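You operate a simulated robot arm through the tools that you are given. There is no shell and no other tool. Be economical: measure what you need, move in short steps, check, and stop when the job is done.

You are at the controls of a simulated robot arm. One attempt, no reset.

Task
Strap the round tube down at 40 daN, then roll the trolley to its end stop and brake it.
Fine: the ring goes over the peg across the load; stop within 3 cm of the end stop; the brake ends on.

It is judged by the outcome, as a careful person would: the job done as asked, and still so three seconds after it is handed in. It fails if anything else is knocked over, pushed out of place, dropped, spilled or broken.

Robot
A 7-joint arm with a two-finger parallel gripper, fixed in place. Base frame: the origin is at the foot of the arm, x ahead of it, y to its left, z up; the work surface is at about z = 0.72. Units: m, degrees, N and s.
With the tool pointing down near the work surface it reaches from about 0.32 to 0.74 m from the base axis. Its first joint turns from -115.0 to 115.0 degrees. Payload 3.91 kg.
The tool frame sits at the grasp point between the pads (the TCP): z along the fingers, y along the line on which they close. The tips reach 0.03 m beyond it. Largest opening 0.11 m; finger width 0.02, thickness 0.01; the body of the gripper, 0.048 by 0.112 m, starts 0.055 m behind the TCP.
Orientation is that of the tool frame in the base frame, as a unit quaternion [w, x, y, z]. With the fingers straight down and closing along the base's y, the tool's x points along the base's -x, its y along +y and its z along -z.

Tools
- The arm moves only by the tool servo_tool. Its argument "rows" is one flat list of numbers, 7 for each row, row after row: the shift along the tool's x, y, z in m, then the turn, a rotation vector about the tool's x, y, z in degrees, then the finger opening in m, from 0 to 0.11. In form: [dx, dy, dz, rx, ry, rz, hand, dx, dy, dz, rx, ry, rz, hand, ...]. A call has 1 to 20 rows; each row is the pose to reach, as a shift and turn from the pose commanded when the call began, along the tool's axes at that moment. Each row takes 0.2 s and may step no farther than 0.05 m and 8.6 degrees from the row before; otherwise, or with a gripper value out of range, the whole call is refused. Where a pose cannot be reached the arm comes as near as it can. A force on the tool above 90 N (or 10 N above the force at the start of the call, whichever is more), or a blocked arm, ends the call early, and 0.2 s more pass. The fingers move at their own pace (about 0.108 m/s each) and stop on an object; they squeeze with about 41 N. The grip force told is the motor's: it shows also when the fingers shut on nothing. Time passes only in rows, and 0.2 s behind the last, so rows that repeat a pose let the fingers close. It gives the time, the measured TCP pose, the force on the tool (base axes), the opening and the grip force at its end, in the units of the frame above (readings bear some noise), and new pictures: "show" is both (left out), scene, wrist or none.
- Cameras (640 x 400 px; columns grow to the right, rows downward): "scene" is fixed at [0.0512, 0.6492, 1.5168]; the picture's right is [-0.61, -0.80, 0.00], its down [-0.61, 0.47, -0.64] and it looks along [0.51, -0.39, -0.77] (base axes); focal length 237 px, centre (320, 200). "wrist" rides on the gripper at [-0.036, 0, -0.057] in the tool frame; the picture's right is [0.00, -1.00, 0.00], its down [0.97, 0.00, -0.24] and it looks along [0.24, 0.00, 0.97] (tool axes); focal length 218 px, centre (320, 200). There is no depth. A picture from a camera that has moved, and an enlarged one, comes with that camera's place and axes in the base frame and with its lens.
- slide_trunk(by): slides the trunk up (or, below 0, down) by that many m; the arm rides with it, the base frame stays. It gives what a move gives, with no picture.
- zoom(camera, box): a new picture of the part [left, top, right, bottom] of that camera's present view, enlarged. It takes no simulated time.
- sign_off(): hands the job in; it is judged then, once.

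Go step by step. Nothing tells you positions but the pictures and the camera data: compare them with the known pose of the tool, close in by small moves and look again before you grip or let go. The budget is 120 turns and 150 pictures, counting those below and the enlarged ones. Unless the task says otherwise, let go and move clear before handing in, and close with one line.

The tools are called after "Request:" as name(argument=value, ...) on one line, values as JSON. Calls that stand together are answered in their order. servo_tool: Moves the arm, as the interface text tells. Its arguments: {"type":"object","properties":{"rows":{"type":"array"},"show":{"type":"string","enum":["both","scene","wrist","none"]}},"required":["rows"]} The other tools are called the same way: slide_trunk (by) slides the trunk up or down; zoom (camera, box) takes an enlarged picture of a part of a camera's view; sign_off () hands the job in.

At the start:

```text
clock: 0.0
ee_pos: [0.5438, 0.0203, 1.1657]
orientation: [0.0, 0.0, 1.0, 0.0]
force: [0.2, 0.1, -0.1]
width: 0.1098
finger_force: 0.1
trunk travel left (down, up): [-0.7, 0.29]
```

scene: 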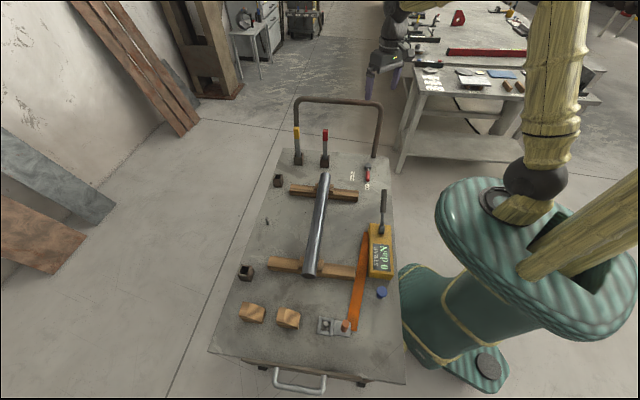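
wrist: 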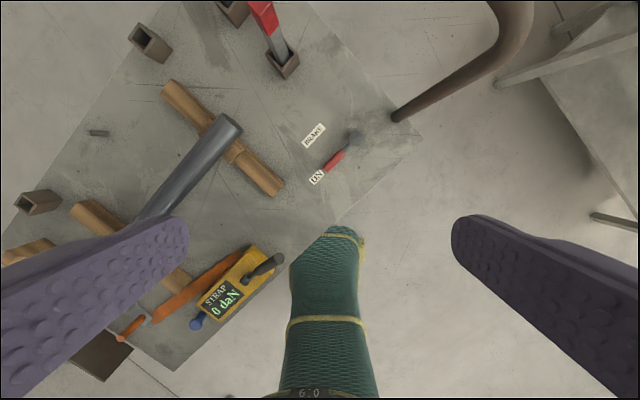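

I see a trolley with a round tube on two wooden bearers, a yellow ratchet with a display ("STRAP 0 daN"), an orange strap, a brake lever and some tools. I'll look closer first.

Request:
zoom(camera="scene", box=[220, 210, 420, 335])

Request:
zoom(camera="scene", box=[260, 90, 420, 210])

Request:
zoom(camera="wrist", box=[80, 220, 320, 370])

Request:
zoom(camera="scene", box=[360, 0, 640, 150])

```text
3.20 times, centred on (320, 272) of scene
camera zoom: at [0.0512, 0.6492, 1.5168], right [-0.61, -0.8, 0.0], down [-0.61, 0.47, -0.64], along [0.51, -0.39, -0.77], focal length 757 px, centre (320, -32)
```

zoom: 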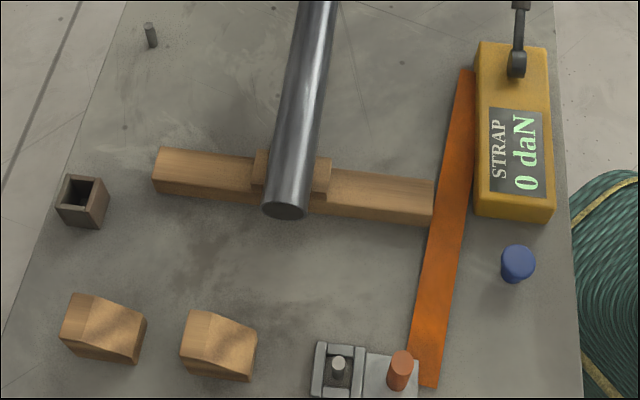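

```text
3.33 times, centred on (340, 150) of scene
camera zoom: at [0.0512, 0.6492, 1.5168], right [-0.61, -0.8, 0.0], down [-0.61, 0.47, -0.64], along [0.51, -0.39, -0.77], focal length 789 px, centre (253, 367)
```

zoom: 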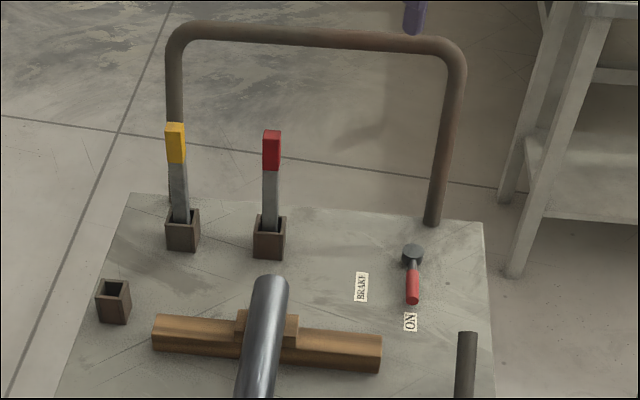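

```text
2.67 times, centred on (200, 295) of wrist
camera zoom: at [0.5797, 0.0206, 1.2219], right [0.0, -1.0, 0.0], down [-0.97, 0.0, 0.24], along [-0.24, 0.0, -0.97], focal length 582 px, centre (640, -53)
```

zoom: 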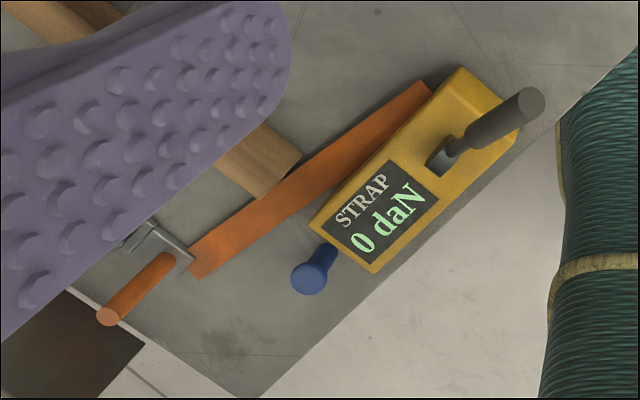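

```text
2.29 times, centred on (500, 75) of scene
camera zoom: at [0.0512, 0.6492, 1.5168], right [-0.61, -0.8, 0.0], down [-0.61, 0.47, -0.64], along [0.51, -0.39, -0.77], focal length 541 px, centre (-91, 486)
```

zoom: 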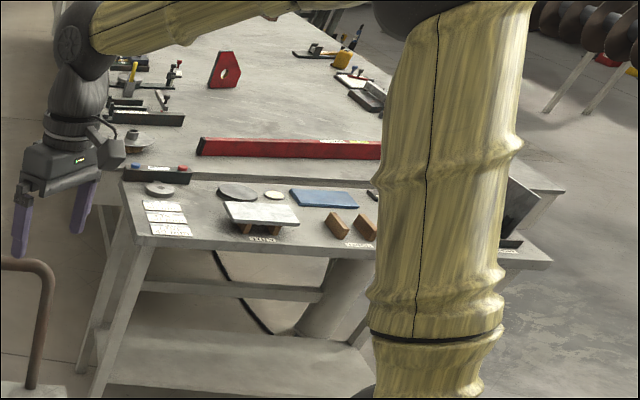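

The deck is at about z = 0.72, with the trolley's long axis about 45° off x. The ring, with its orange knob, sits parked near (0.13, 0.50), and the grey peg across the load is near (0.61, 0.50). I still need to find the end stop.

Request:
zoom(camera="scene", box=[200, 290, 420, 400])

Request:
zoom(camera="wrist", box=[0, 250, 240, 400])

Request:
zoom(camera="scene", box=[230, 0, 400, 106])

Request:
zoom(camera="wrist", box=[280, 0, 640, 225])

```text
2.91 times, centred on (310, 345) of scene
camera zoom: at [0.0512, 0.6492, 1.5168], right [-0.61, -0.8, 0.0], down [-0.61, 0.47, -0.64], along [0.51, -0.39, -0.77], focal length 688 px, centre (349, -222)
```

zoom: 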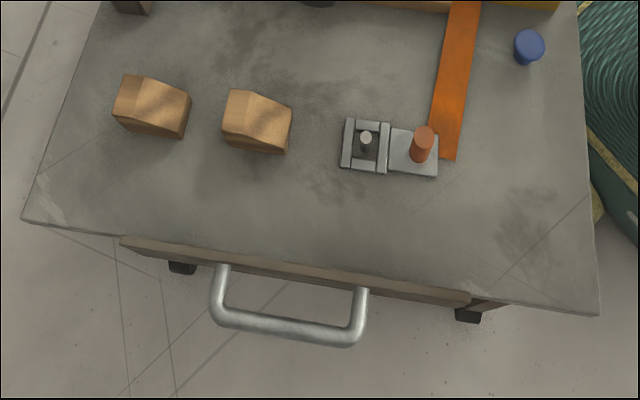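

```text
2.67 times, centred on (120, 325) of wrist
camera zoom: at [0.5797, 0.0206, 1.2219], right [0.0, -1.0, 0.0], down [-0.97, 0.0, 0.24], along [-0.24, 0.0, -0.97], focal length 582 px, centre (853, -133)
```

zoom: 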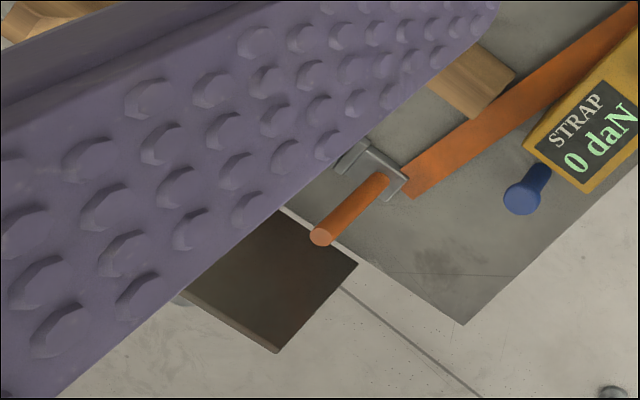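

```text
3.76 times, centred on (315, 53) of scene
camera zoom: at [0.0512, 0.6492, 1.5168], right [-0.61, -0.8, 0.0], down [-0.61, 0.47, -0.64], along [0.51, -0.39, -0.77], focal length 891 px, centre (339, 753)
```

zoom: 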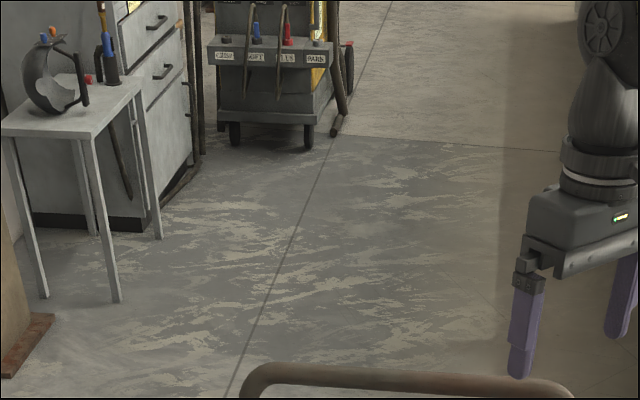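

```text
1.78 times, centred on (460, 112) of wrist
camera zoom: at [0.5797, 0.0206, 1.2219], right [0.0, -1.0, 0.0], down [-0.97, 0.0, 0.24], along [-0.24, 0.0, -0.97], focal length 388 px, centre (71, 356)
```

zoom: 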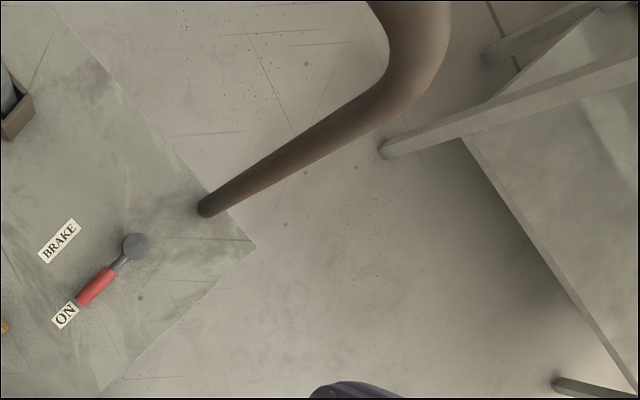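

I'll swing the arm over the ring end of the trolley, turn the tool square to the trolley, and look there.

Request:
servo_tool(rows=[0.029, 0.033, 0.006, 0, 0, -3.75, 0.11, 0.058, 0.067, 0.012, 0, 0, -7.5, 0.11, 0.087, 0.1, 0.018, 0, 0, -11.25, 0.11, 0.115, 0.133, 0.024, 0, 0, -15, 0.11, 0.144, 0.167, 0.03, 0, 0, -18.75, 0.11, 0.173, 0.2, 0.036, 0, 0, -22.5, 0.11, 0.202, 0.233, 0.042, 0, 0, -26.25, 0.11, 0.231, 0.267, 0.048, 0, 0, -30, 0.11, 0.26, 0.3, 0.054, 0, 0, -33.75, 0.11, 0.288, 0.333, 0.06, 0, 0, -37.5, 0.11, 0.317, 0.367, 0.066, 0, 0, -41.25, 0.11, 0.344, 0.4, 0.072, 0, 0, -45, 0.11])

```text
clock: 2.6
ee_pos: [0.1965, 0.4207, 1.0928]
orientation: [0.0, -0.383, 0.924, 0.0]
force: [-0.5, -0.1, -0.4]
width: 0.11
finger_force: 0.0
trunk travel left (down, up): [-0.7, 0.29]
camera wrist: at [0.2233, 0.4466, 1.1499], right [0.71, -0.71, 0.0], down [-0.69, -0.69, 0.24], along [-0.17, -0.17, -0.97], focal length 218 px, centre (320, 200)
```

scene: 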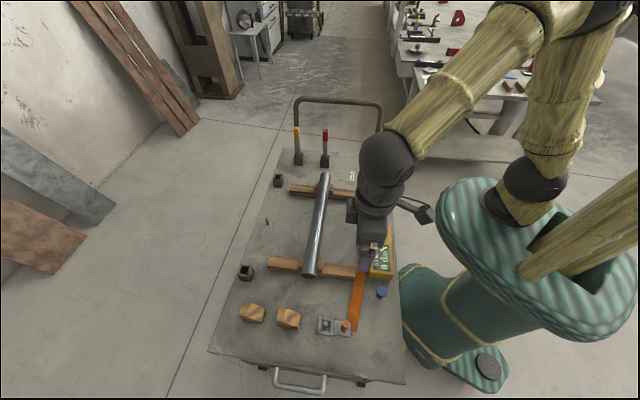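
wrist: 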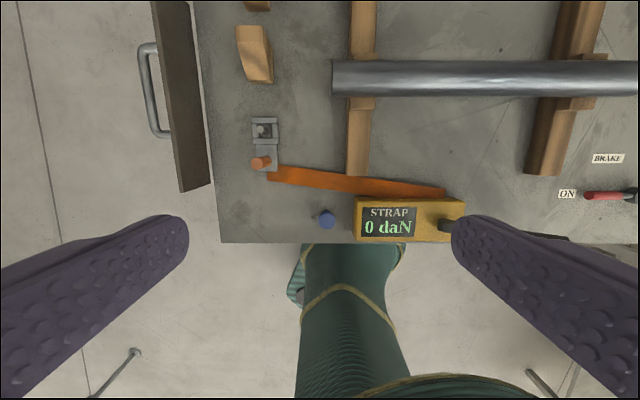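

Request:
zoom(camera="wrist", box=[120, 90, 360, 240])

Request:
zoom(camera="wrist", box=[300, 150, 540, 300])

Request:
zoom(camera="wrist", box=[40, 0, 280, 150])

```text
2.67 times, centred on (240, 165) of wrist
camera zoom: at [0.2233, 0.4466, 1.1499], right [0.71, -0.71, 0.0], down [-0.69, -0.69, 0.24], along [-0.17, -0.17, -0.97], focal length 582 px, centre (533, 293)
```

zoom: 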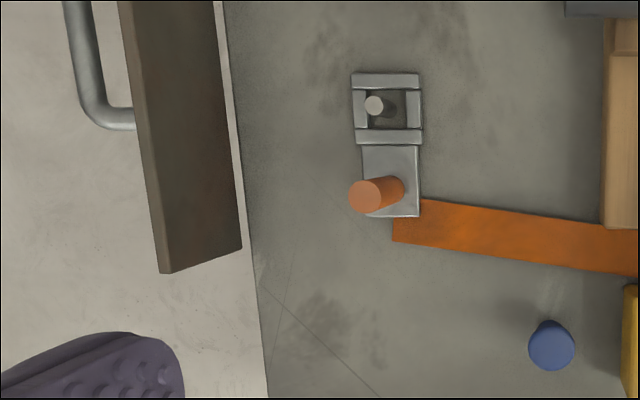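

```text
2.67 times, centred on (420, 225) of wrist
camera zoom: at [0.2233, 0.4466, 1.1499], right [0.71, -0.71, 0.0], down [-0.69, -0.69, 0.24], along [-0.17, -0.17, -0.97], focal length 582 px, centre (53, 133)
```

zoom: 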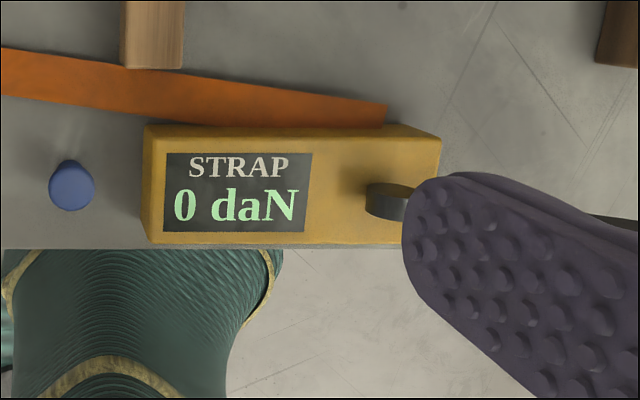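

```text
2.67 times, centred on (160, 75) of wrist
camera zoom: at [0.2233, 0.4466, 1.1499], right [0.71, -0.71, 0.0], down [-0.69, -0.69, 0.24], along [-0.17, -0.17, -0.97], focal length 582 px, centre (747, 533)
```

zoom: 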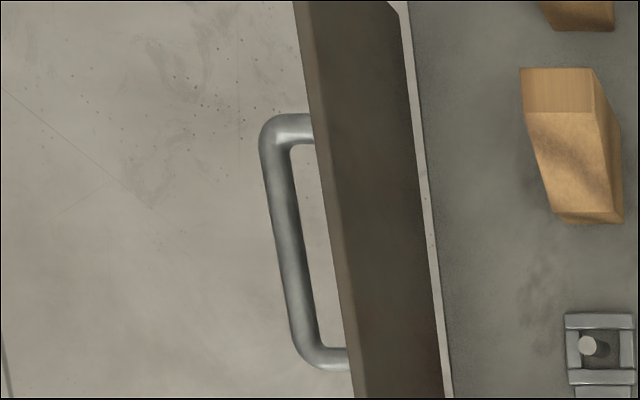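

The knob top is at about (0.135, 0.497, 0.807), with the ring on its parking pin to the +b side (across the load). I'll come down above the knob and look again.

Request:
servo_tool(rows=[-0.002, 0.02, 0.04, 0, 0, 0, 0.08, -0.004, 0.04, 0.08, 0, 0, 0, 0.08, -0.007, 0.06, 0.12, 0, 0, 0, 0.08, -0.009, 0.08, 0.16, 0, 0, 0, 0.08, -0.0105, 0.0975, 0.2, 0, 0, 0, 0.08, -0.0105, 0.0975, 0.22, 0, 0, 0, 0.08])

```text
clock: 4.0
ee_pos: [0.1377, 0.4968, 0.8728]
orientation: [0.001, -0.382, 0.924, 0.0]
force: [0.1, 0.8, -0.6]
width: 0.0798
finger_force: 0.0
trunk travel left (down, up): [-0.7, 0.29]
camera wrist: at [0.1643, 0.5226, 0.9298], right [0.71, -0.71, 0.0], down [-0.69, -0.69, 0.24], along [-0.17, -0.17, -0.97], focal length 218 px, centre (320, 200)
```

scene: 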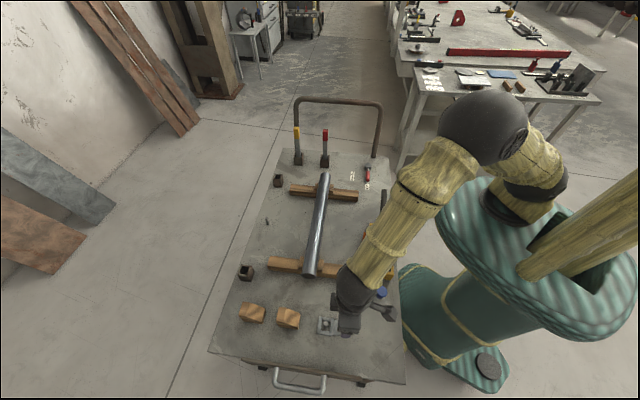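
wrist: 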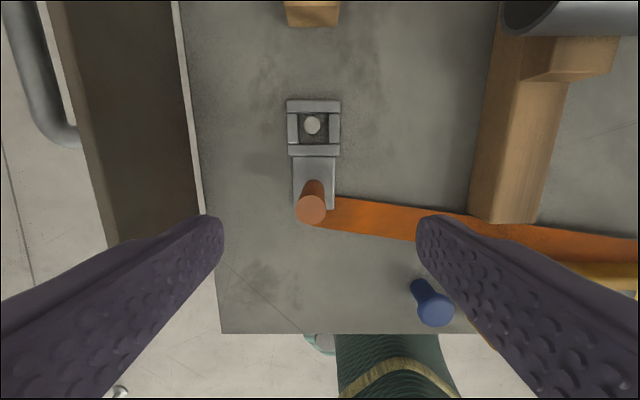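

The knob is 5 mm off along tool y. I'll correct that, go down and close.

Request:
servo_tool(rows=[0, 0.005, 0.035, 0, 0, 0, 0.06, 0, 0.005, 0.07, 0, 0, 0, 0.06, 0, 0.005, 0.093, 0, 0, 0, 0.06, 0, 0.005, 0.093, 0, 0, 0, 0.0, 0, 0.005, 0.093, 0, 0, 0, 0.0, 0, 0.005, 0.093, 0, 0, 0, 0.0])

```text
clock: 5.4
ee_pos: [0.1346, 0.4996, 0.7796]
orientation: [0.0, -0.382, 0.924, 0.0]
force: [0.4, 0.4, -0.5]
width: 0.0193
finger_force: 41.0
trunk travel left (down, up): [-0.7, 0.29]
camera wrist: at [0.1601, 0.5257, 0.8369], right [0.71, -0.71, 0.0], down [-0.69, -0.69, 0.24], along [-0.17, -0.17, -0.97], focal length 218 px, centre (320, 200)
```

scene: 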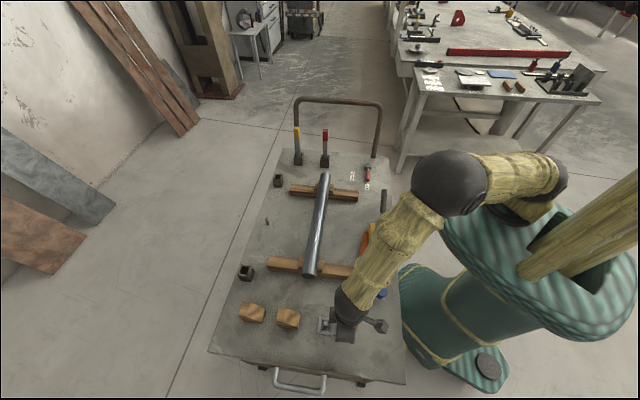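
wrist: 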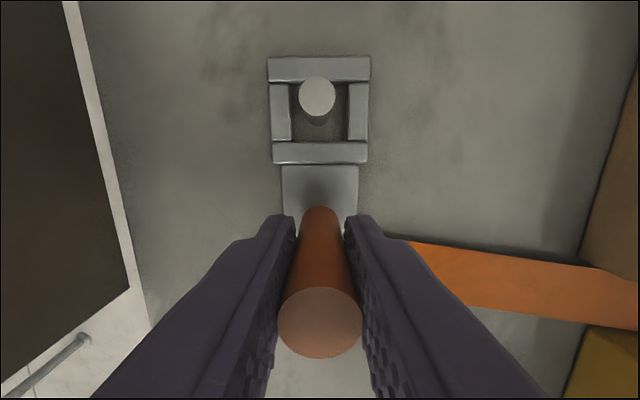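

The knob is gripped, and the ring centre is about 5.2 cm from the TCP towards b. I'll lift it and carry it over the tube towards the peg.

Request:
servo_tool(rows=[0, 0, -0.03, 0, 0, 0, 0, 0, 0, -0.06, 0, 0, 0, 0, 0, 0, -0.1, 0, 0, 0, 0, 0, 0, -0.14, 0, 0, 0, 0, 0, 0, -0.18, 0, 0, 0, 0, -0.024, -0.034, -0.18, 0, 0, 0, 0, -0.047, -0.067, -0.18, 0, 0, 0, 0, -0.071, -0.101, -0.18, 0, 0, 0, 0, -0.095, -0.134, -0.18, 0, 0, 0, 0, -0.118, -0.168, -0.18, 0, 0, 0, 0, -0.142, -0.202, -0.18, 0, 0, 0, 0, -0.166, -0.235, -0.18, 0, 0, 0, 0, -0.19, -0.269, -0.18, 0, 0, 0, 0, -0.213, -0.302, -0.18, 0, 0, 0, 0, -0.237, -0.336, -0.18, 0, 0, 0, 0])

```text
clock: 8.6
ee_pos: [0.5377, 0.434, 0.9603]
orientation: [-0.001, -0.383, 0.924, 0.0]
force: [-0.5, 0.9, 0.8]
width: 0.0
finger_force: 37.4
trunk travel left (down, up): [-0.7, 0.29]
camera wrist: at [0.5646, 0.4591, 1.0168], right [0.71, -0.71, 0.0], down [-0.69, -0.69, 0.24], along [-0.17, -0.17, -0.97], focal length 218 px, centre (320, 200)
```

scene: 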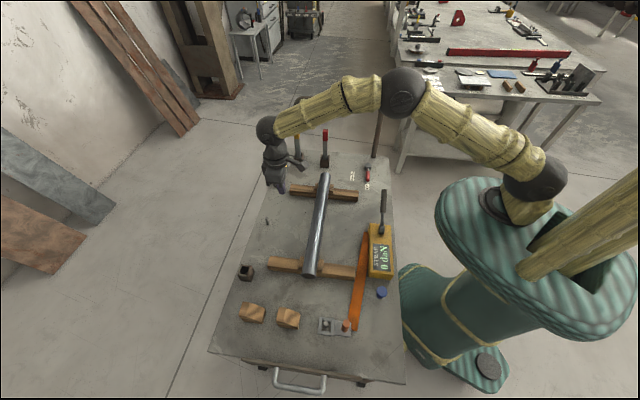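
wrist: 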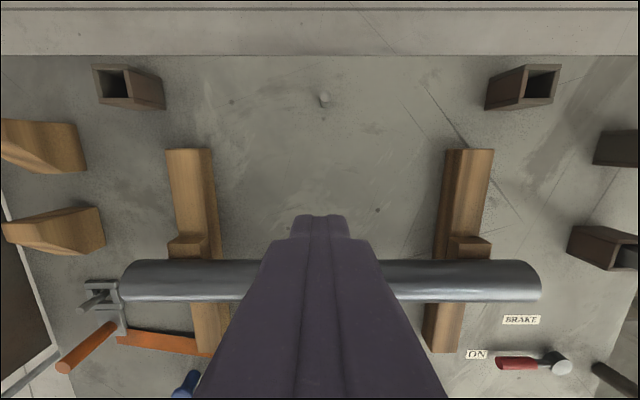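

The ring slipped out of the grip during the lift. I'll look at why.

Request:
zoom(camera="scene", box=[290, 295, 370, 345])

Request:
zoom(camera="wrist", box=[40, 250, 200, 350])

Request:
zoom(camera="wrist", box=[280, 70, 376, 130])

```text
8.00 times, centred on (330, 320) of scene
camera zoom: at [0.0512, 0.6492, 1.5168], right [-0.61, -0.8, 0.0], down [-0.61, 0.47, -0.64], along [0.51, -0.39, -0.77], focal length 1893 px, centre (240, -760)
```

zoom: 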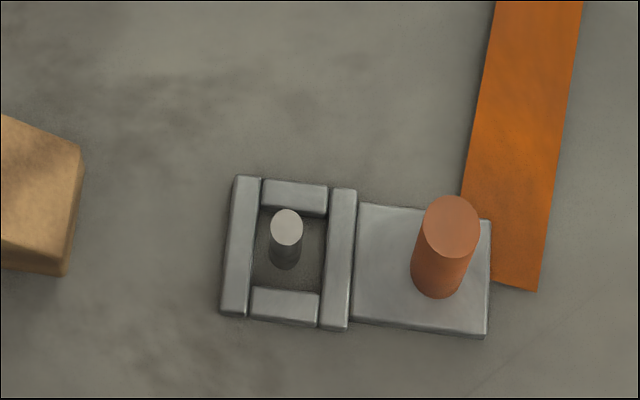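

```text
4.00 times, centred on (120, 300) of wrist
camera zoom: at [0.5646, 0.4591, 1.0168], right [0.71, -0.71, 0.0], down [-0.69, -0.69, 0.24], along [-0.17, -0.17, -0.97], focal length 873 px, centre (1120, -200)
```

zoom: 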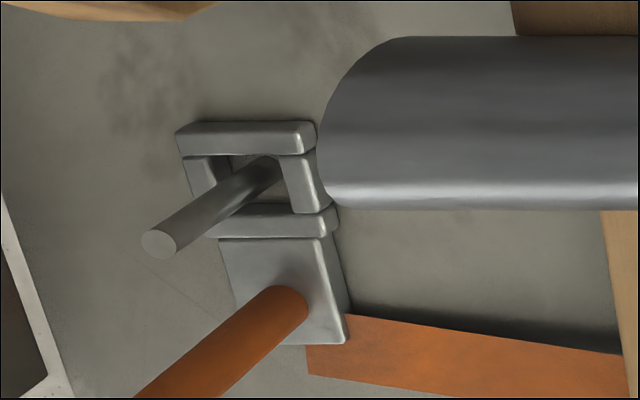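

```text
6.67 times, centred on (328, 100) of wrist
camera zoom: at [0.5646, 0.4591, 1.0168], right [0.71, -0.71, 0.0], down [-0.69, -0.69, 0.24], along [-0.17, -0.17, -0.97], focal length 1455 px, centre (267, 867)
```

zoom: 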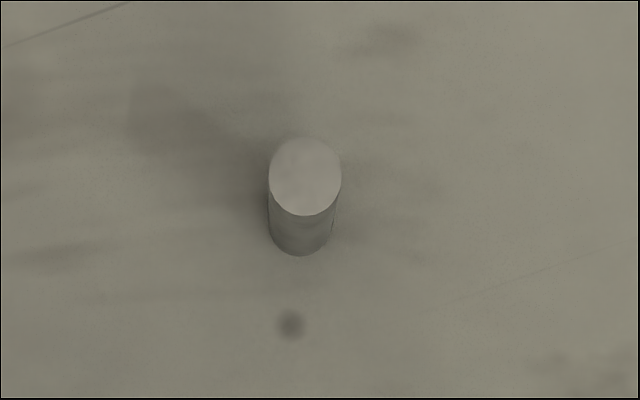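

The ring is still on its tall pin, so the grip was too high and the lift too fast. I'll go back, grip lower, and lift slowly.

Request:
servo_tool(rows=[0.024, 0.033, 0, 0, 0, 0, 0.06, 0.048, 0.066, 0, 0, 0, 0, 0.06, 0.072, 0.1, 0, 0, 0, 0, 0.06, 0.096, 0.133, 0, 0, 0, 0, 0.06, 0.12, 0.166, 0, 0, 0, 0, 0.06, 0.143, 0.199, 0, 0, 0, 0, 0.06, 0.167, 0.232, 0, 0, 0, 0, 0.06, 0.191, 0.266, 0, 0, 0, 0, 0.06, 0.215, 0.299, 0, 0, 0, 0, 0.06, 0.239, 0.332, 0.0, 0, 0, 0, 0.06, 0.239, 0.332, 0.04, 0, 0, 0, 0.06, 0.239, 0.332, 0.08, 0, 0, 0, 0.06, 0.239, 0.332, 0.12, 0, 0, 0, 0.06, 0.239, 0.332, 0.16, 0, 0, 0, 0.06, 0.239, 0.332, 0.19, 0, 0, 0, 0.06, 0.239, 0.332, 0.19, 0, 0, 0, 0.06], show="wrist")

```text
clock: 12.0
ee_pos: [0.1371, 0.4941, 0.7688]
orientation: [0.0, -0.383, 0.924, 0.0]
force: [-0.4, -0.3, 0.2]
width: 0.06
finger_force: 0.1
trunk travel left (down, up): [-0.7, 0.29]
camera wrist: at [0.1621, 0.52, 0.8265], right [0.71, -0.71, 0.0], down [-0.69, -0.69, 0.24], along [-0.17, -0.17, -0.97], focal length 218 px, centre (320, 200)
```

wrist: 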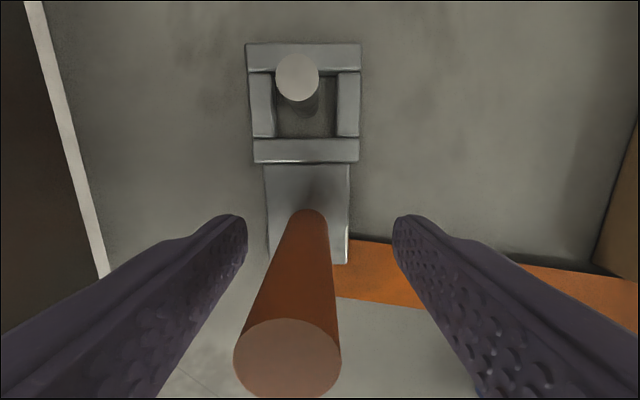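

Request:
servo_tool(rows=[-0.002, 0.0057, 0.003, 0, 0, 0, 0.05, -0.002, 0.0057, 0.003, 0, 0, 0, 0.0, -0.002, 0.0057, 0.003, 0, 0, 0, 0.0, -0.002, 0.0057, 0.003, 0, 0, 0, 0.0, -0.002, 0.0057, 0.003, 0, 0, 0, 0.0, -0.002, 0.0057, -0.002, 0, 0, 0, 0, -0.002, 0.0057, -0.007, 0, 0, 0, 0, -0.002, 0.0057, -0.012, 0, 0, 0, 0, -0.002, 0.0057, -0.017, 0, 0, 0, 0], show="wrist")

```text
clock: 14.0
ee_pos: [0.1318, 0.5018, 0.7857]
orientation: [0.0, -0.383, 0.924, 0.0]
force: [-0.4, 0.5, -1.1]
width: 0.0197
finger_force: 40.9
trunk travel left (down, up): [-0.7, 0.29]
camera wrist: at [0.1595, 0.5269, 0.8438], right [0.71, -0.71, 0.0], down [-0.69, -0.69, 0.24], along [-0.17, -0.17, -0.97], focal length 218 px, centre (320, 200)
```

wrist: 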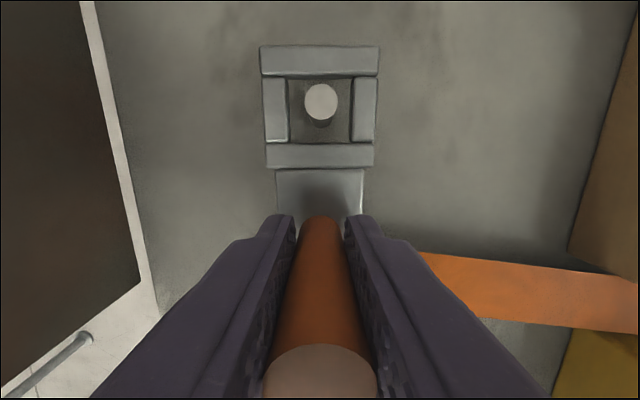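

The ring is coming up with the gripper, so I'll keep lifting gently.

Request:
servo_tool(rows=[0, 0, -0.006, 0, 0, 0, 0, 0, 0, -0.012, 0, 0, 0, 0, 0, 0, -0.018, 0, 0, 0, 0, 0, 0, -0.024, 0, 0, 0, 0, 0, 0, -0.03, 0, 0, 0, 0, 0, 0, -0.036, 0, 0, 0, 0, 0, 0, -0.042, 0, 0, 0, 0, 0, 0, -0.048, 0, 0, 0, 0], show="wrist")

```text
clock: 15.8
ee_pos: [0.131, 0.5014, 0.8359]
orientation: [0.0, -0.382, 0.924, 0.001]
force: [-0.3, 0.5, -1.8]
width: 0.0198
finger_force: 41.1
trunk travel left (down, up): [-0.7, 0.29]
camera wrist: at [0.1585, 0.5273, 0.8924], right [0.71, -0.71, 0.0], down [-0.69, -0.69, 0.24], along [-0.17, -0.17, -0.97], focal length 218 px, centre (320, 200)
```

wrist: 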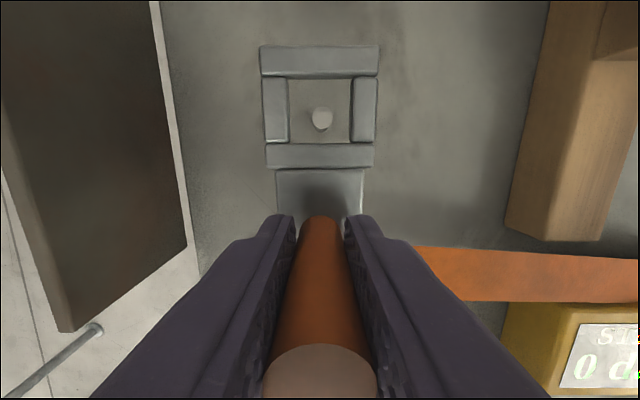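

Request:
servo_tool(rows=[0, 0, -0.015, 0, 0, 0, 0, 0, 0, -0.035, 0, 0, 0, 0, 0, 0, -0.06, 0, 0, 0, 0, 0, 0, -0.085, 0, 0, 0, 0, 0, 0, -0.105, 0, 0, 0, 0, -0.008, -0.012, -0.115, 0, 0, 0, 0, -0.024, -0.036, -0.115, 0, 0, 0, 0, -0.042, -0.063, -0.115, 0, 0, 0, 0, -0.06, -0.09, -0.115, 0, 0, 0, 0, -0.078, -0.117, -0.115, 0, 0, 0, 0, -0.096, -0.144, -0.115, 0, 0, 0, 0, -0.114, -0.171, -0.115, 0, 0, 0, 0, -0.132, -0.198, -0.115, 0, 0, 0, 0, -0.15, -0.226, -0.115, 0, 0, 0, 0, -0.168, -0.254, -0.115, 0, 0, 0, 0, -0.186, -0.282, -0.115, 0, 0, 0, 0, -0.204, -0.31, -0.115, 0, 0, 0, 0, -0.217, -0.33, -0.115, 0, 0, 0, 0, -0.225, -0.339, -0.115, 0, 0, 0, 0])

```text
clock: 19.8
ee_pos: [0.5315, 0.4207, 0.9504]
orientation: [-0.001, -0.383, 0.924, -0.001]
force: [0.1, 0.2, -1.5]
width: 0.0195
finger_force: 41.2
trunk travel left (down, up): [-0.7, 0.29]
camera wrist: at [0.5581, 0.4461, 1.0067], right [0.71, -0.71, 0.0], down [-0.69, -0.69, 0.24], along [-0.17, -0.17, -0.97], focal length 218 px, centre (320, 200)
```

scene: 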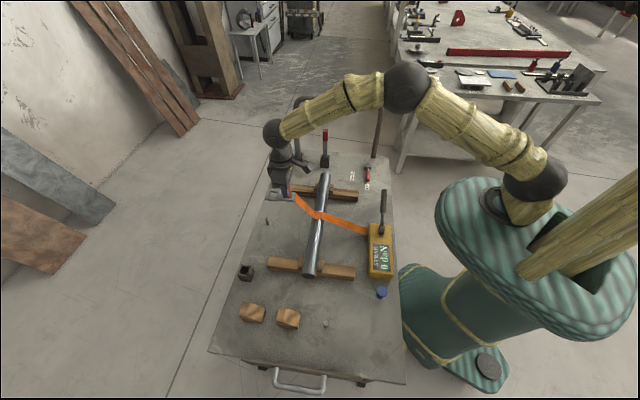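
wrist: 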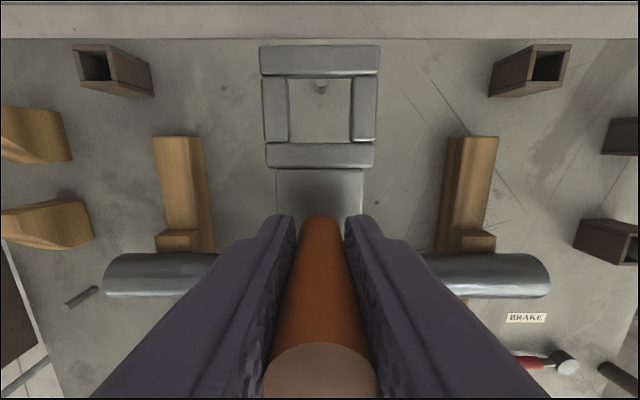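

The ring is held securely and the strap crosses the tube. The peg is about 5 cm further out, so I'll move over it and part-way down.

Request:
servo_tool(rows=[-0.018, 0, 0, 0, 0, 0, 0, -0.036, 0, 0, 0, 0, 0, 0, -0.053, 0, 0.005, 0, 0, 0, 0, -0.053, 0, 0.03, 0, 0, 0, 0, -0.053, 0, 0.055, 0, 0, 0, 0, -0.053, 0, 0.08, 0, 0, 0, 0, -0.053, 0, 0.105, 0, 0, 0, 0, -0.053, 0, 0.12, 0, 0, 0, 0])

```text
clock: 21.6
ee_pos: [0.5689, 0.4582, 0.8295]
orientation: [-0.001, -0.383, 0.924, -0.001]
force: [0.0, 0.1, -2.9]
width: 0.0196
finger_force: 41.4
trunk travel left (down, up): [-0.7, 0.29]
camera wrist: at [0.5954, 0.4846, 0.8861], right [0.71, -0.71, 0.0], down [-0.69, -0.69, 0.24], along [-0.17, -0.17, -0.97], focal length 218 px, centre (320, 200)
```

scene: 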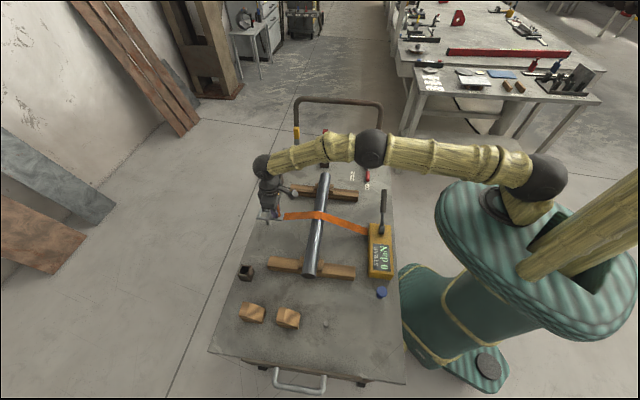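
wrist: 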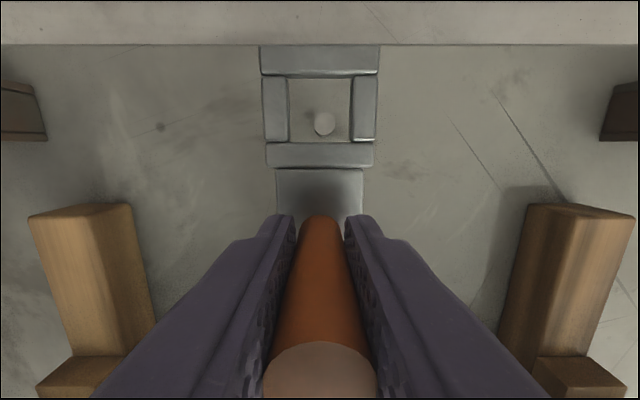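

The peg lines up with the ring opening, so I'm lowering over it.

Request:
servo_tool(rows=[0, 0, 0.012, 0, 0, 0, 0, 0, 0, 0.024, 0, 0, 0, 0, 0, 0, 0.034, 0, 0, 0, 0, 0, 0, 0.044, 0, 0, 0, 0, 0, 0, 0.054, 0, 0, 0, 0], show="wrist")

```text
clock: 22.8
ee_pos: [0.5696, 0.459, 0.7764]
orientation: [0.0, -0.383, 0.924, 0.0]
force: [-0.3, 0.8, -1.0]
width: 0.0192
finger_force: 40.9
trunk travel left (down, up): [-0.7, 0.29]
camera wrist: at [0.5953, 0.4843, 0.8328], right [0.71, -0.71, 0.0], down [-0.69, -0.69, 0.24], along [-0.17, -0.17, -0.97], focal length 218 px, centre (320, 200)
```

wrist: 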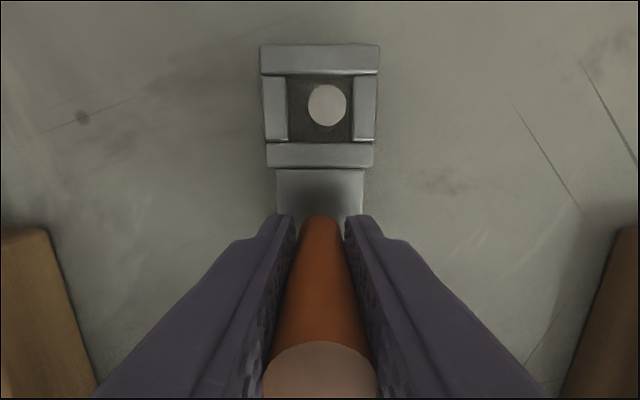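

The peg is through the ring. I'll set it down the last centimetre and release.

Request:
servo_tool(rows=[0, -0.001, 0.004, 0, 0, 0, 0, 0, -0.001, 0.008, 0, 0, 0, 0, 0, -0.001, 0.011, 0, 0, 0, 0, 0, -0.001, 0.011, 0, 0, 0, 0, 0, -0.001, 0.011, 0, 0, 0, 0.05, 0, -0.001, 0.011, 0, 0, 0, 0.05, 0, -0.001, -0.02, 0, 0, 0, 0.05, 0, -0.001, -0.06, 0, 0, 0, 0.05, 0, -0.001, -0.1, 0, 0, 0, 0.05])

```text
clock: 24.8
ee_pos: [0.5707, 0.4566, 0.876]
orientation: [-0.001, -0.383, 0.924, 0.001]
force: [-0.1, -0.1, -0.6]
width: 0.0501
finger_force: 0.1
trunk travel left (down, up): [-0.7, 0.29]
camera wrist: at [0.5963, 0.4814, 0.9334], right [0.71, -0.71, 0.0], down [-0.69, -0.69, 0.24], along [-0.17, -0.17, -0.97], focal length 218 px, centre (320, 200)
```

scene: 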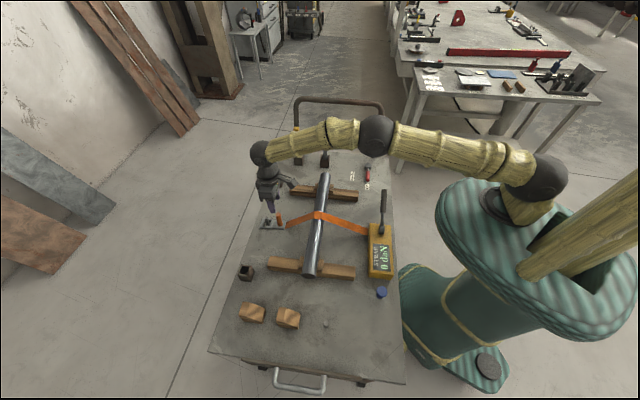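
wrist: 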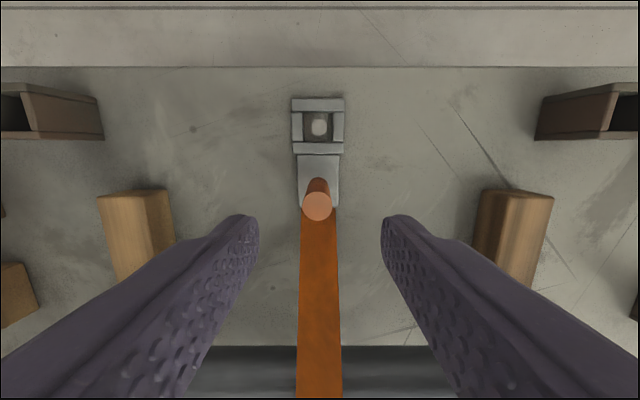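

The ring is seated on the peg. Next I'll lift away and look at the ratchet lever.

Request:
servo_tool(rows=[0, 0, -0.04, 0, 0, 0, 0.05, 0, 0, -0.08, 0, 0, 0, 0.05, 0, 0, -0.12, 0, 0, 0, 0.05, 0.04, 0.001, -0.14, 0, 0, 0, 0.05, 0.08, 0.002, -0.16, 0, 0, 0, 0.05, 0.12, 0.003, -0.18, 0, 0, 0, 0.05, 0.16, 0.004, -0.2, 0, 0, 0, 0.05, 0.2, 0.005, -0.22, 0, 0, 0, 0.05, 0.24, 0.006, -0.22, 0, 0, 0, 0.05, 0.28, 0.007, -0.22, 0, 0, 0, 0.05])

Request:
zoom(camera="wrist", box=[200, 100, 440, 250])

Request:
zoom(camera="scene", box=[240, 180, 400, 280])

```text
clock: 27.0
ee_pos: [0.3663, 0.2643, 1.0966]
orientation: [0.0, -0.383, 0.924, 0.0]
force: [0.2, 0.1, 0.1]
width: 0.0501
finger_force: 0.0
trunk travel left (down, up): [-0.7, 0.29]
camera wrist: at [0.3926, 0.2901, 1.1539], right [0.71, -0.71, 0.0], down [-0.69, -0.69, 0.24], along [-0.17, -0.17, -0.97], focal length 218 px, centre (320, 200)
```

scene: 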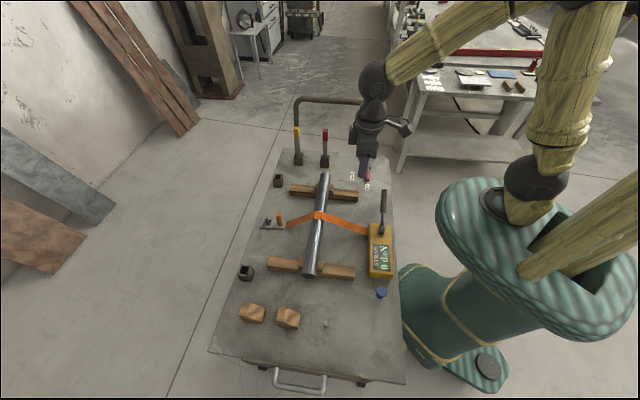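
wrist: 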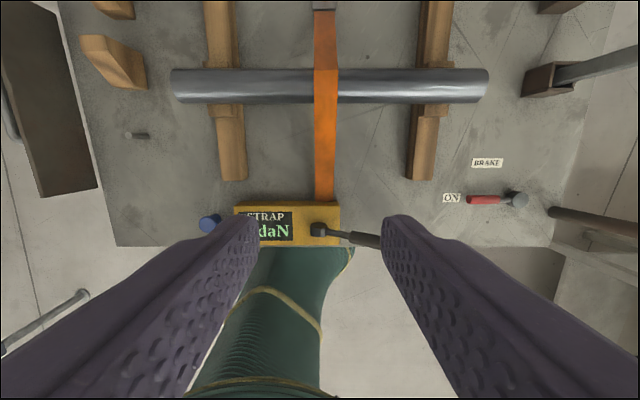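

```text
2.67 times, centred on (320, 175) of wrist
camera zoom: at [0.3926, 0.2901, 1.1539], right [0.71, -0.71, 0.0], down [-0.69, -0.69, 0.24], along [-0.17, -0.17, -0.97], focal length 582 px, centre (320, 267)
```

zoom: 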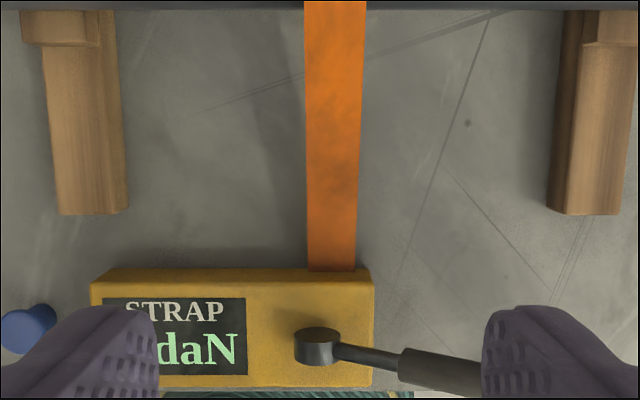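

```text
4.00 times, centred on (320, 230) of scene
camera zoom: at [0.0512, 0.6492, 1.5168], right [-0.61, -0.8, 0.0], down [-0.61, 0.47, -0.64], along [0.51, -0.39, -0.77], focal length 946 px, centre (320, 80)
```

zoom: 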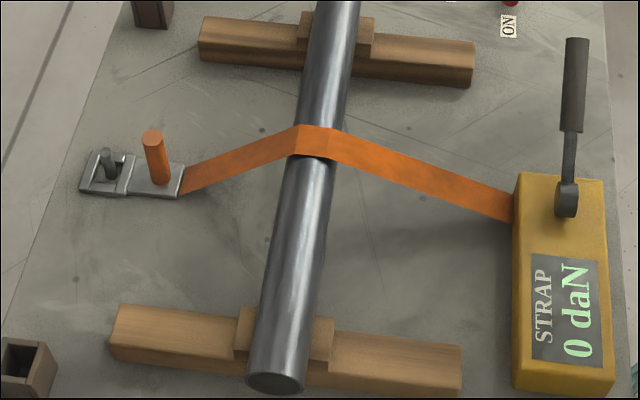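

Request:
zoom(camera="wrist", box=[296, 205, 392, 265])

Request:
zoom(camera="scene", box=[360, 180, 408, 240])

```text
6.67 times, centred on (344, 235) of wrist
camera zoom: at [0.3926, 0.2901, 1.1539], right [0.71, -0.71, 0.0], down [-0.69, -0.69, 0.24], along [-0.17, -0.17, -0.97], focal length 1455 px, centre (160, -33)
```

zoom: 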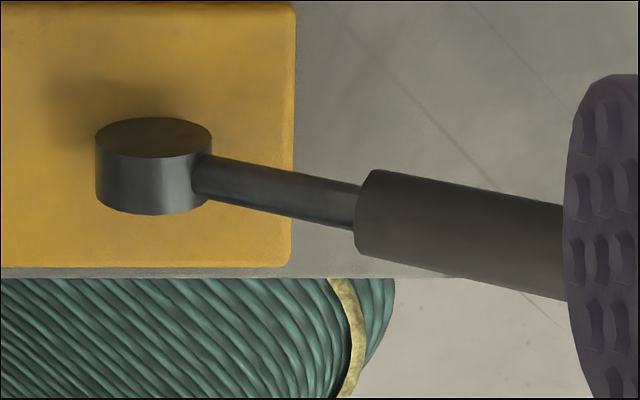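

```text
6.67 times, centred on (384, 210) of scene
camera zoom: at [0.0512, 0.6492, 1.5168], right [-0.61, -0.8, 0.0], down [-0.61, 0.47, -0.64], along [0.51, -0.39, -0.77], focal length 1577 px, centre (-107, 133)
```

zoom: 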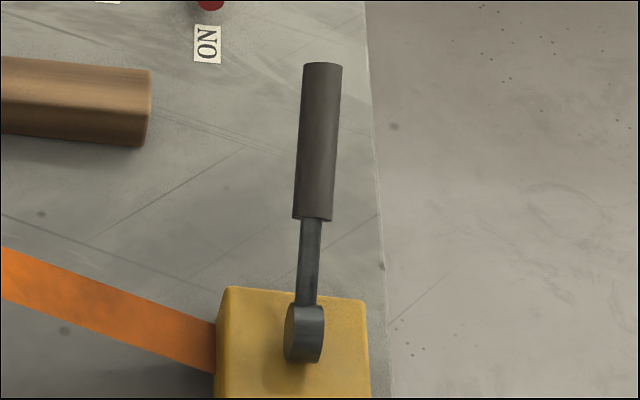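

The lever pivots about a horizontal axis across the trolley and leans about 30° up towards the far end. I'll turn the tool to close across it and approach from above.

Request:
servo_tool(rows=[0.009, -0.008, 0.005, 0, 0, 7.5, 0.06, 0.018, -0.016, 0.01, 0, 0, 15, 0.06, 0.028, -0.025, 0.02, 0, 0, 22.5, 0.06, 0.037, -0.033, 0.03, 0, 0, 30, 0.06, 0.046, -0.041, 0.04, 0, 0, 37.5, 0.06, 0.055, -0.05, 0.05, 0, 0, 45, 0.06, 0.065, -0.058, 0.06, 0, 0, 52.5, 0.06, 0.074, -0.066, 0.07, 0, 0, 60, 0.06, 0.083, -0.075, 0.08, 0, 0, 67.5, 0.06, 0.092, -0.083, 0.09, 0, 0, 75, 0.06, 0.102, -0.091, 0.1, 0, 0, 82.5, 0.06, 0.111, -0.0997, 0.11, 0, 0, 90, 0.06])

```text
clock: 29.6
ee_pos: [0.3575, 0.1167, 0.9865]
orientation: [0.0, 0.384, 0.923, -0.001]
force: [-0.3, 1.1, 0.5]
width: 0.0599
finger_force: 0.1
trunk travel left (down, up): [-0.7, 0.29]
camera wrist: at [0.3854, 0.0903, 1.0428], right [-0.71, -0.71, 0.0], down [-0.68, 0.69, 0.24], along [-0.17, 0.17, -0.97], focal length 218 px, centre (320, 200)
```

scene: 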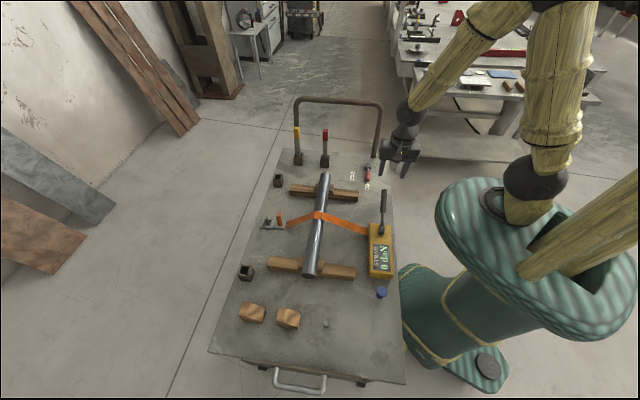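
wrist: 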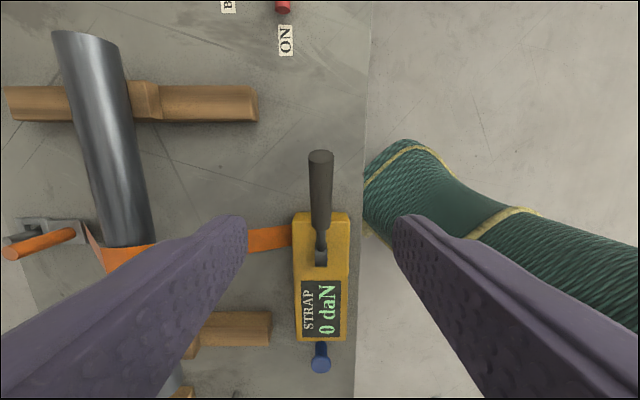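

The lever is centred under the gripper, so I'll go down and close on the handle.

Request:
servo_tool(rows=[0, 0, 0.04, 0, 0, 0, 0.06, 0, 0, 0.08, 0, 0, 0, 0.06, 0, 0, 0.12, 0, 0, 0, 0.06, 0, 0, 0.142, 0, 0, 0, 0.06, 0, 0, 0.142, 0, 0, 0, 0.06])

```text
clock: 30.8
ee_pos: [0.3603, 0.1153, 0.8426]
orientation: [0.001, 0.382, 0.924, 0.0]
force: [0.4, 0.2, 0.1]
width: 0.0602
finger_force: 0.1
trunk travel left (down, up): [-0.7, 0.29]
camera wrist: at [0.385, 0.0897, 0.8996], right [-0.71, -0.71, 0.0], down [-0.69, 0.69, 0.24], along [-0.17, 0.17, -0.97], focal length 218 px, centre (320, 200)
```

scene: 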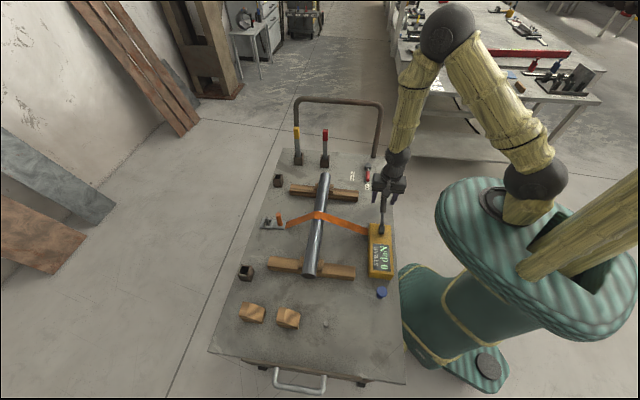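
wrist: 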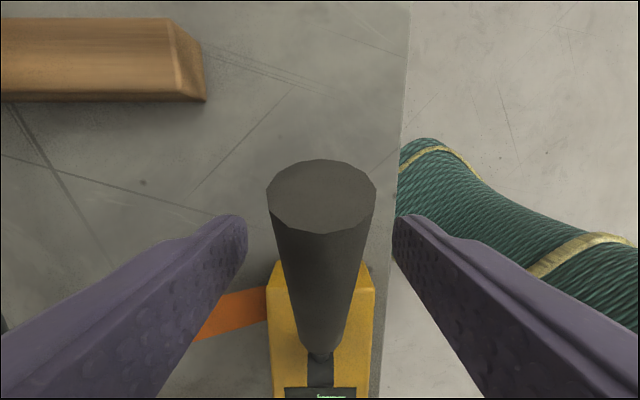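

Request:
servo_tool(rows=[0, 0, 0, 0, 0, 0, 0.0, 0, 0, 0, 0, 0, 0, 0.0, 0, 0, 0, 0, 0, 0, 0.0, 0.0054, 0, -0.0086, 0, 0, 0, 0, 0.0113, 0, -0.0168, 0, 0, 0, 0, 0.0177, 0, -0.0237, 0, 0, 0, 0, 0.0246, 0, -0.0301, 0, 0, 0, 0, 0.032, 0, -0.0358, 0, 0, 0, 0, 0.04, 0, -0.0409, 0, 0, 0, 0])

Request:
zoom(camera="scene", box=[340, 180, 436, 290])

```text
clock: 32.8
ee_pos: [0.3293, 0.1447, 0.886]
orientation: [0.0, 0.383, 0.924, 0.0]
force: [-0.2, 0.4, 0.3]
width: 0.0001
finger_force: 37.7
trunk travel left (down, up): [-0.7, 0.29]
camera wrist: at [0.356, 0.1189, 0.9419], right [-0.71, -0.71, 0.0], down [-0.69, 0.69, 0.24], along [-0.17, 0.17, -0.97], focal length 218 px, centre (320, 200)
```

scene: 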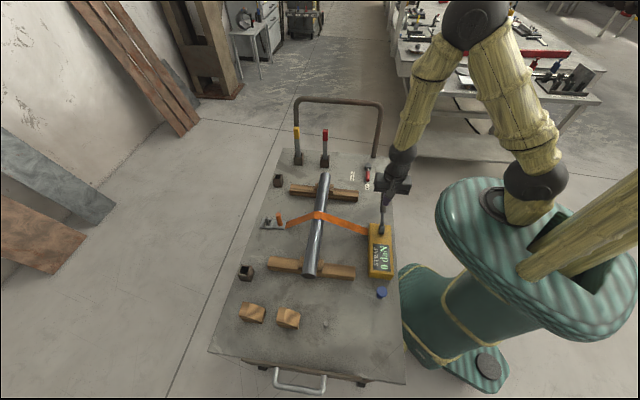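
wrist: 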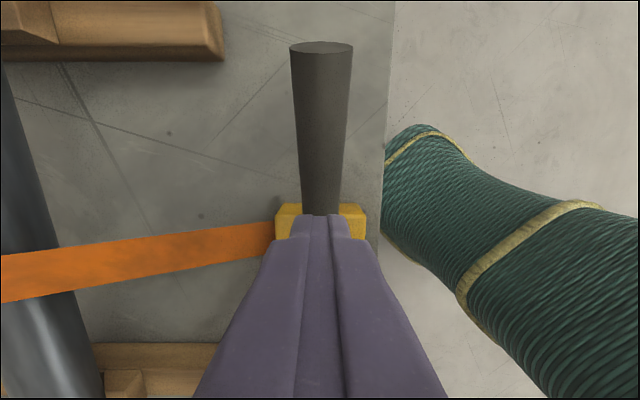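

```text
3.64 times, centred on (388, 235) of scene
camera zoom: at [0.0512, 0.6492, 1.5168], right [-0.61, -0.8, 0.0], down [-0.61, 0.47, -0.64], along [0.51, -0.39, -0.77], focal length 860 px, centre (73, 73)
```

zoom: 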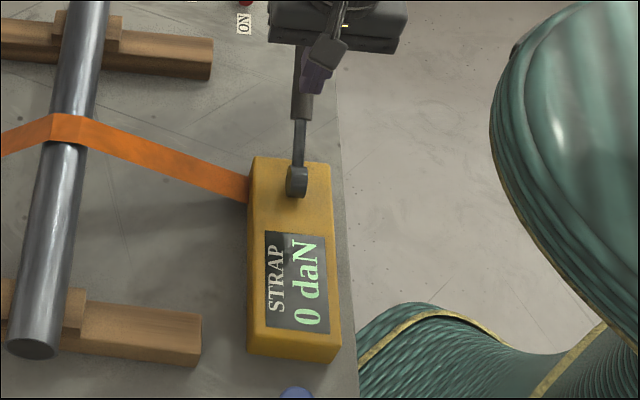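

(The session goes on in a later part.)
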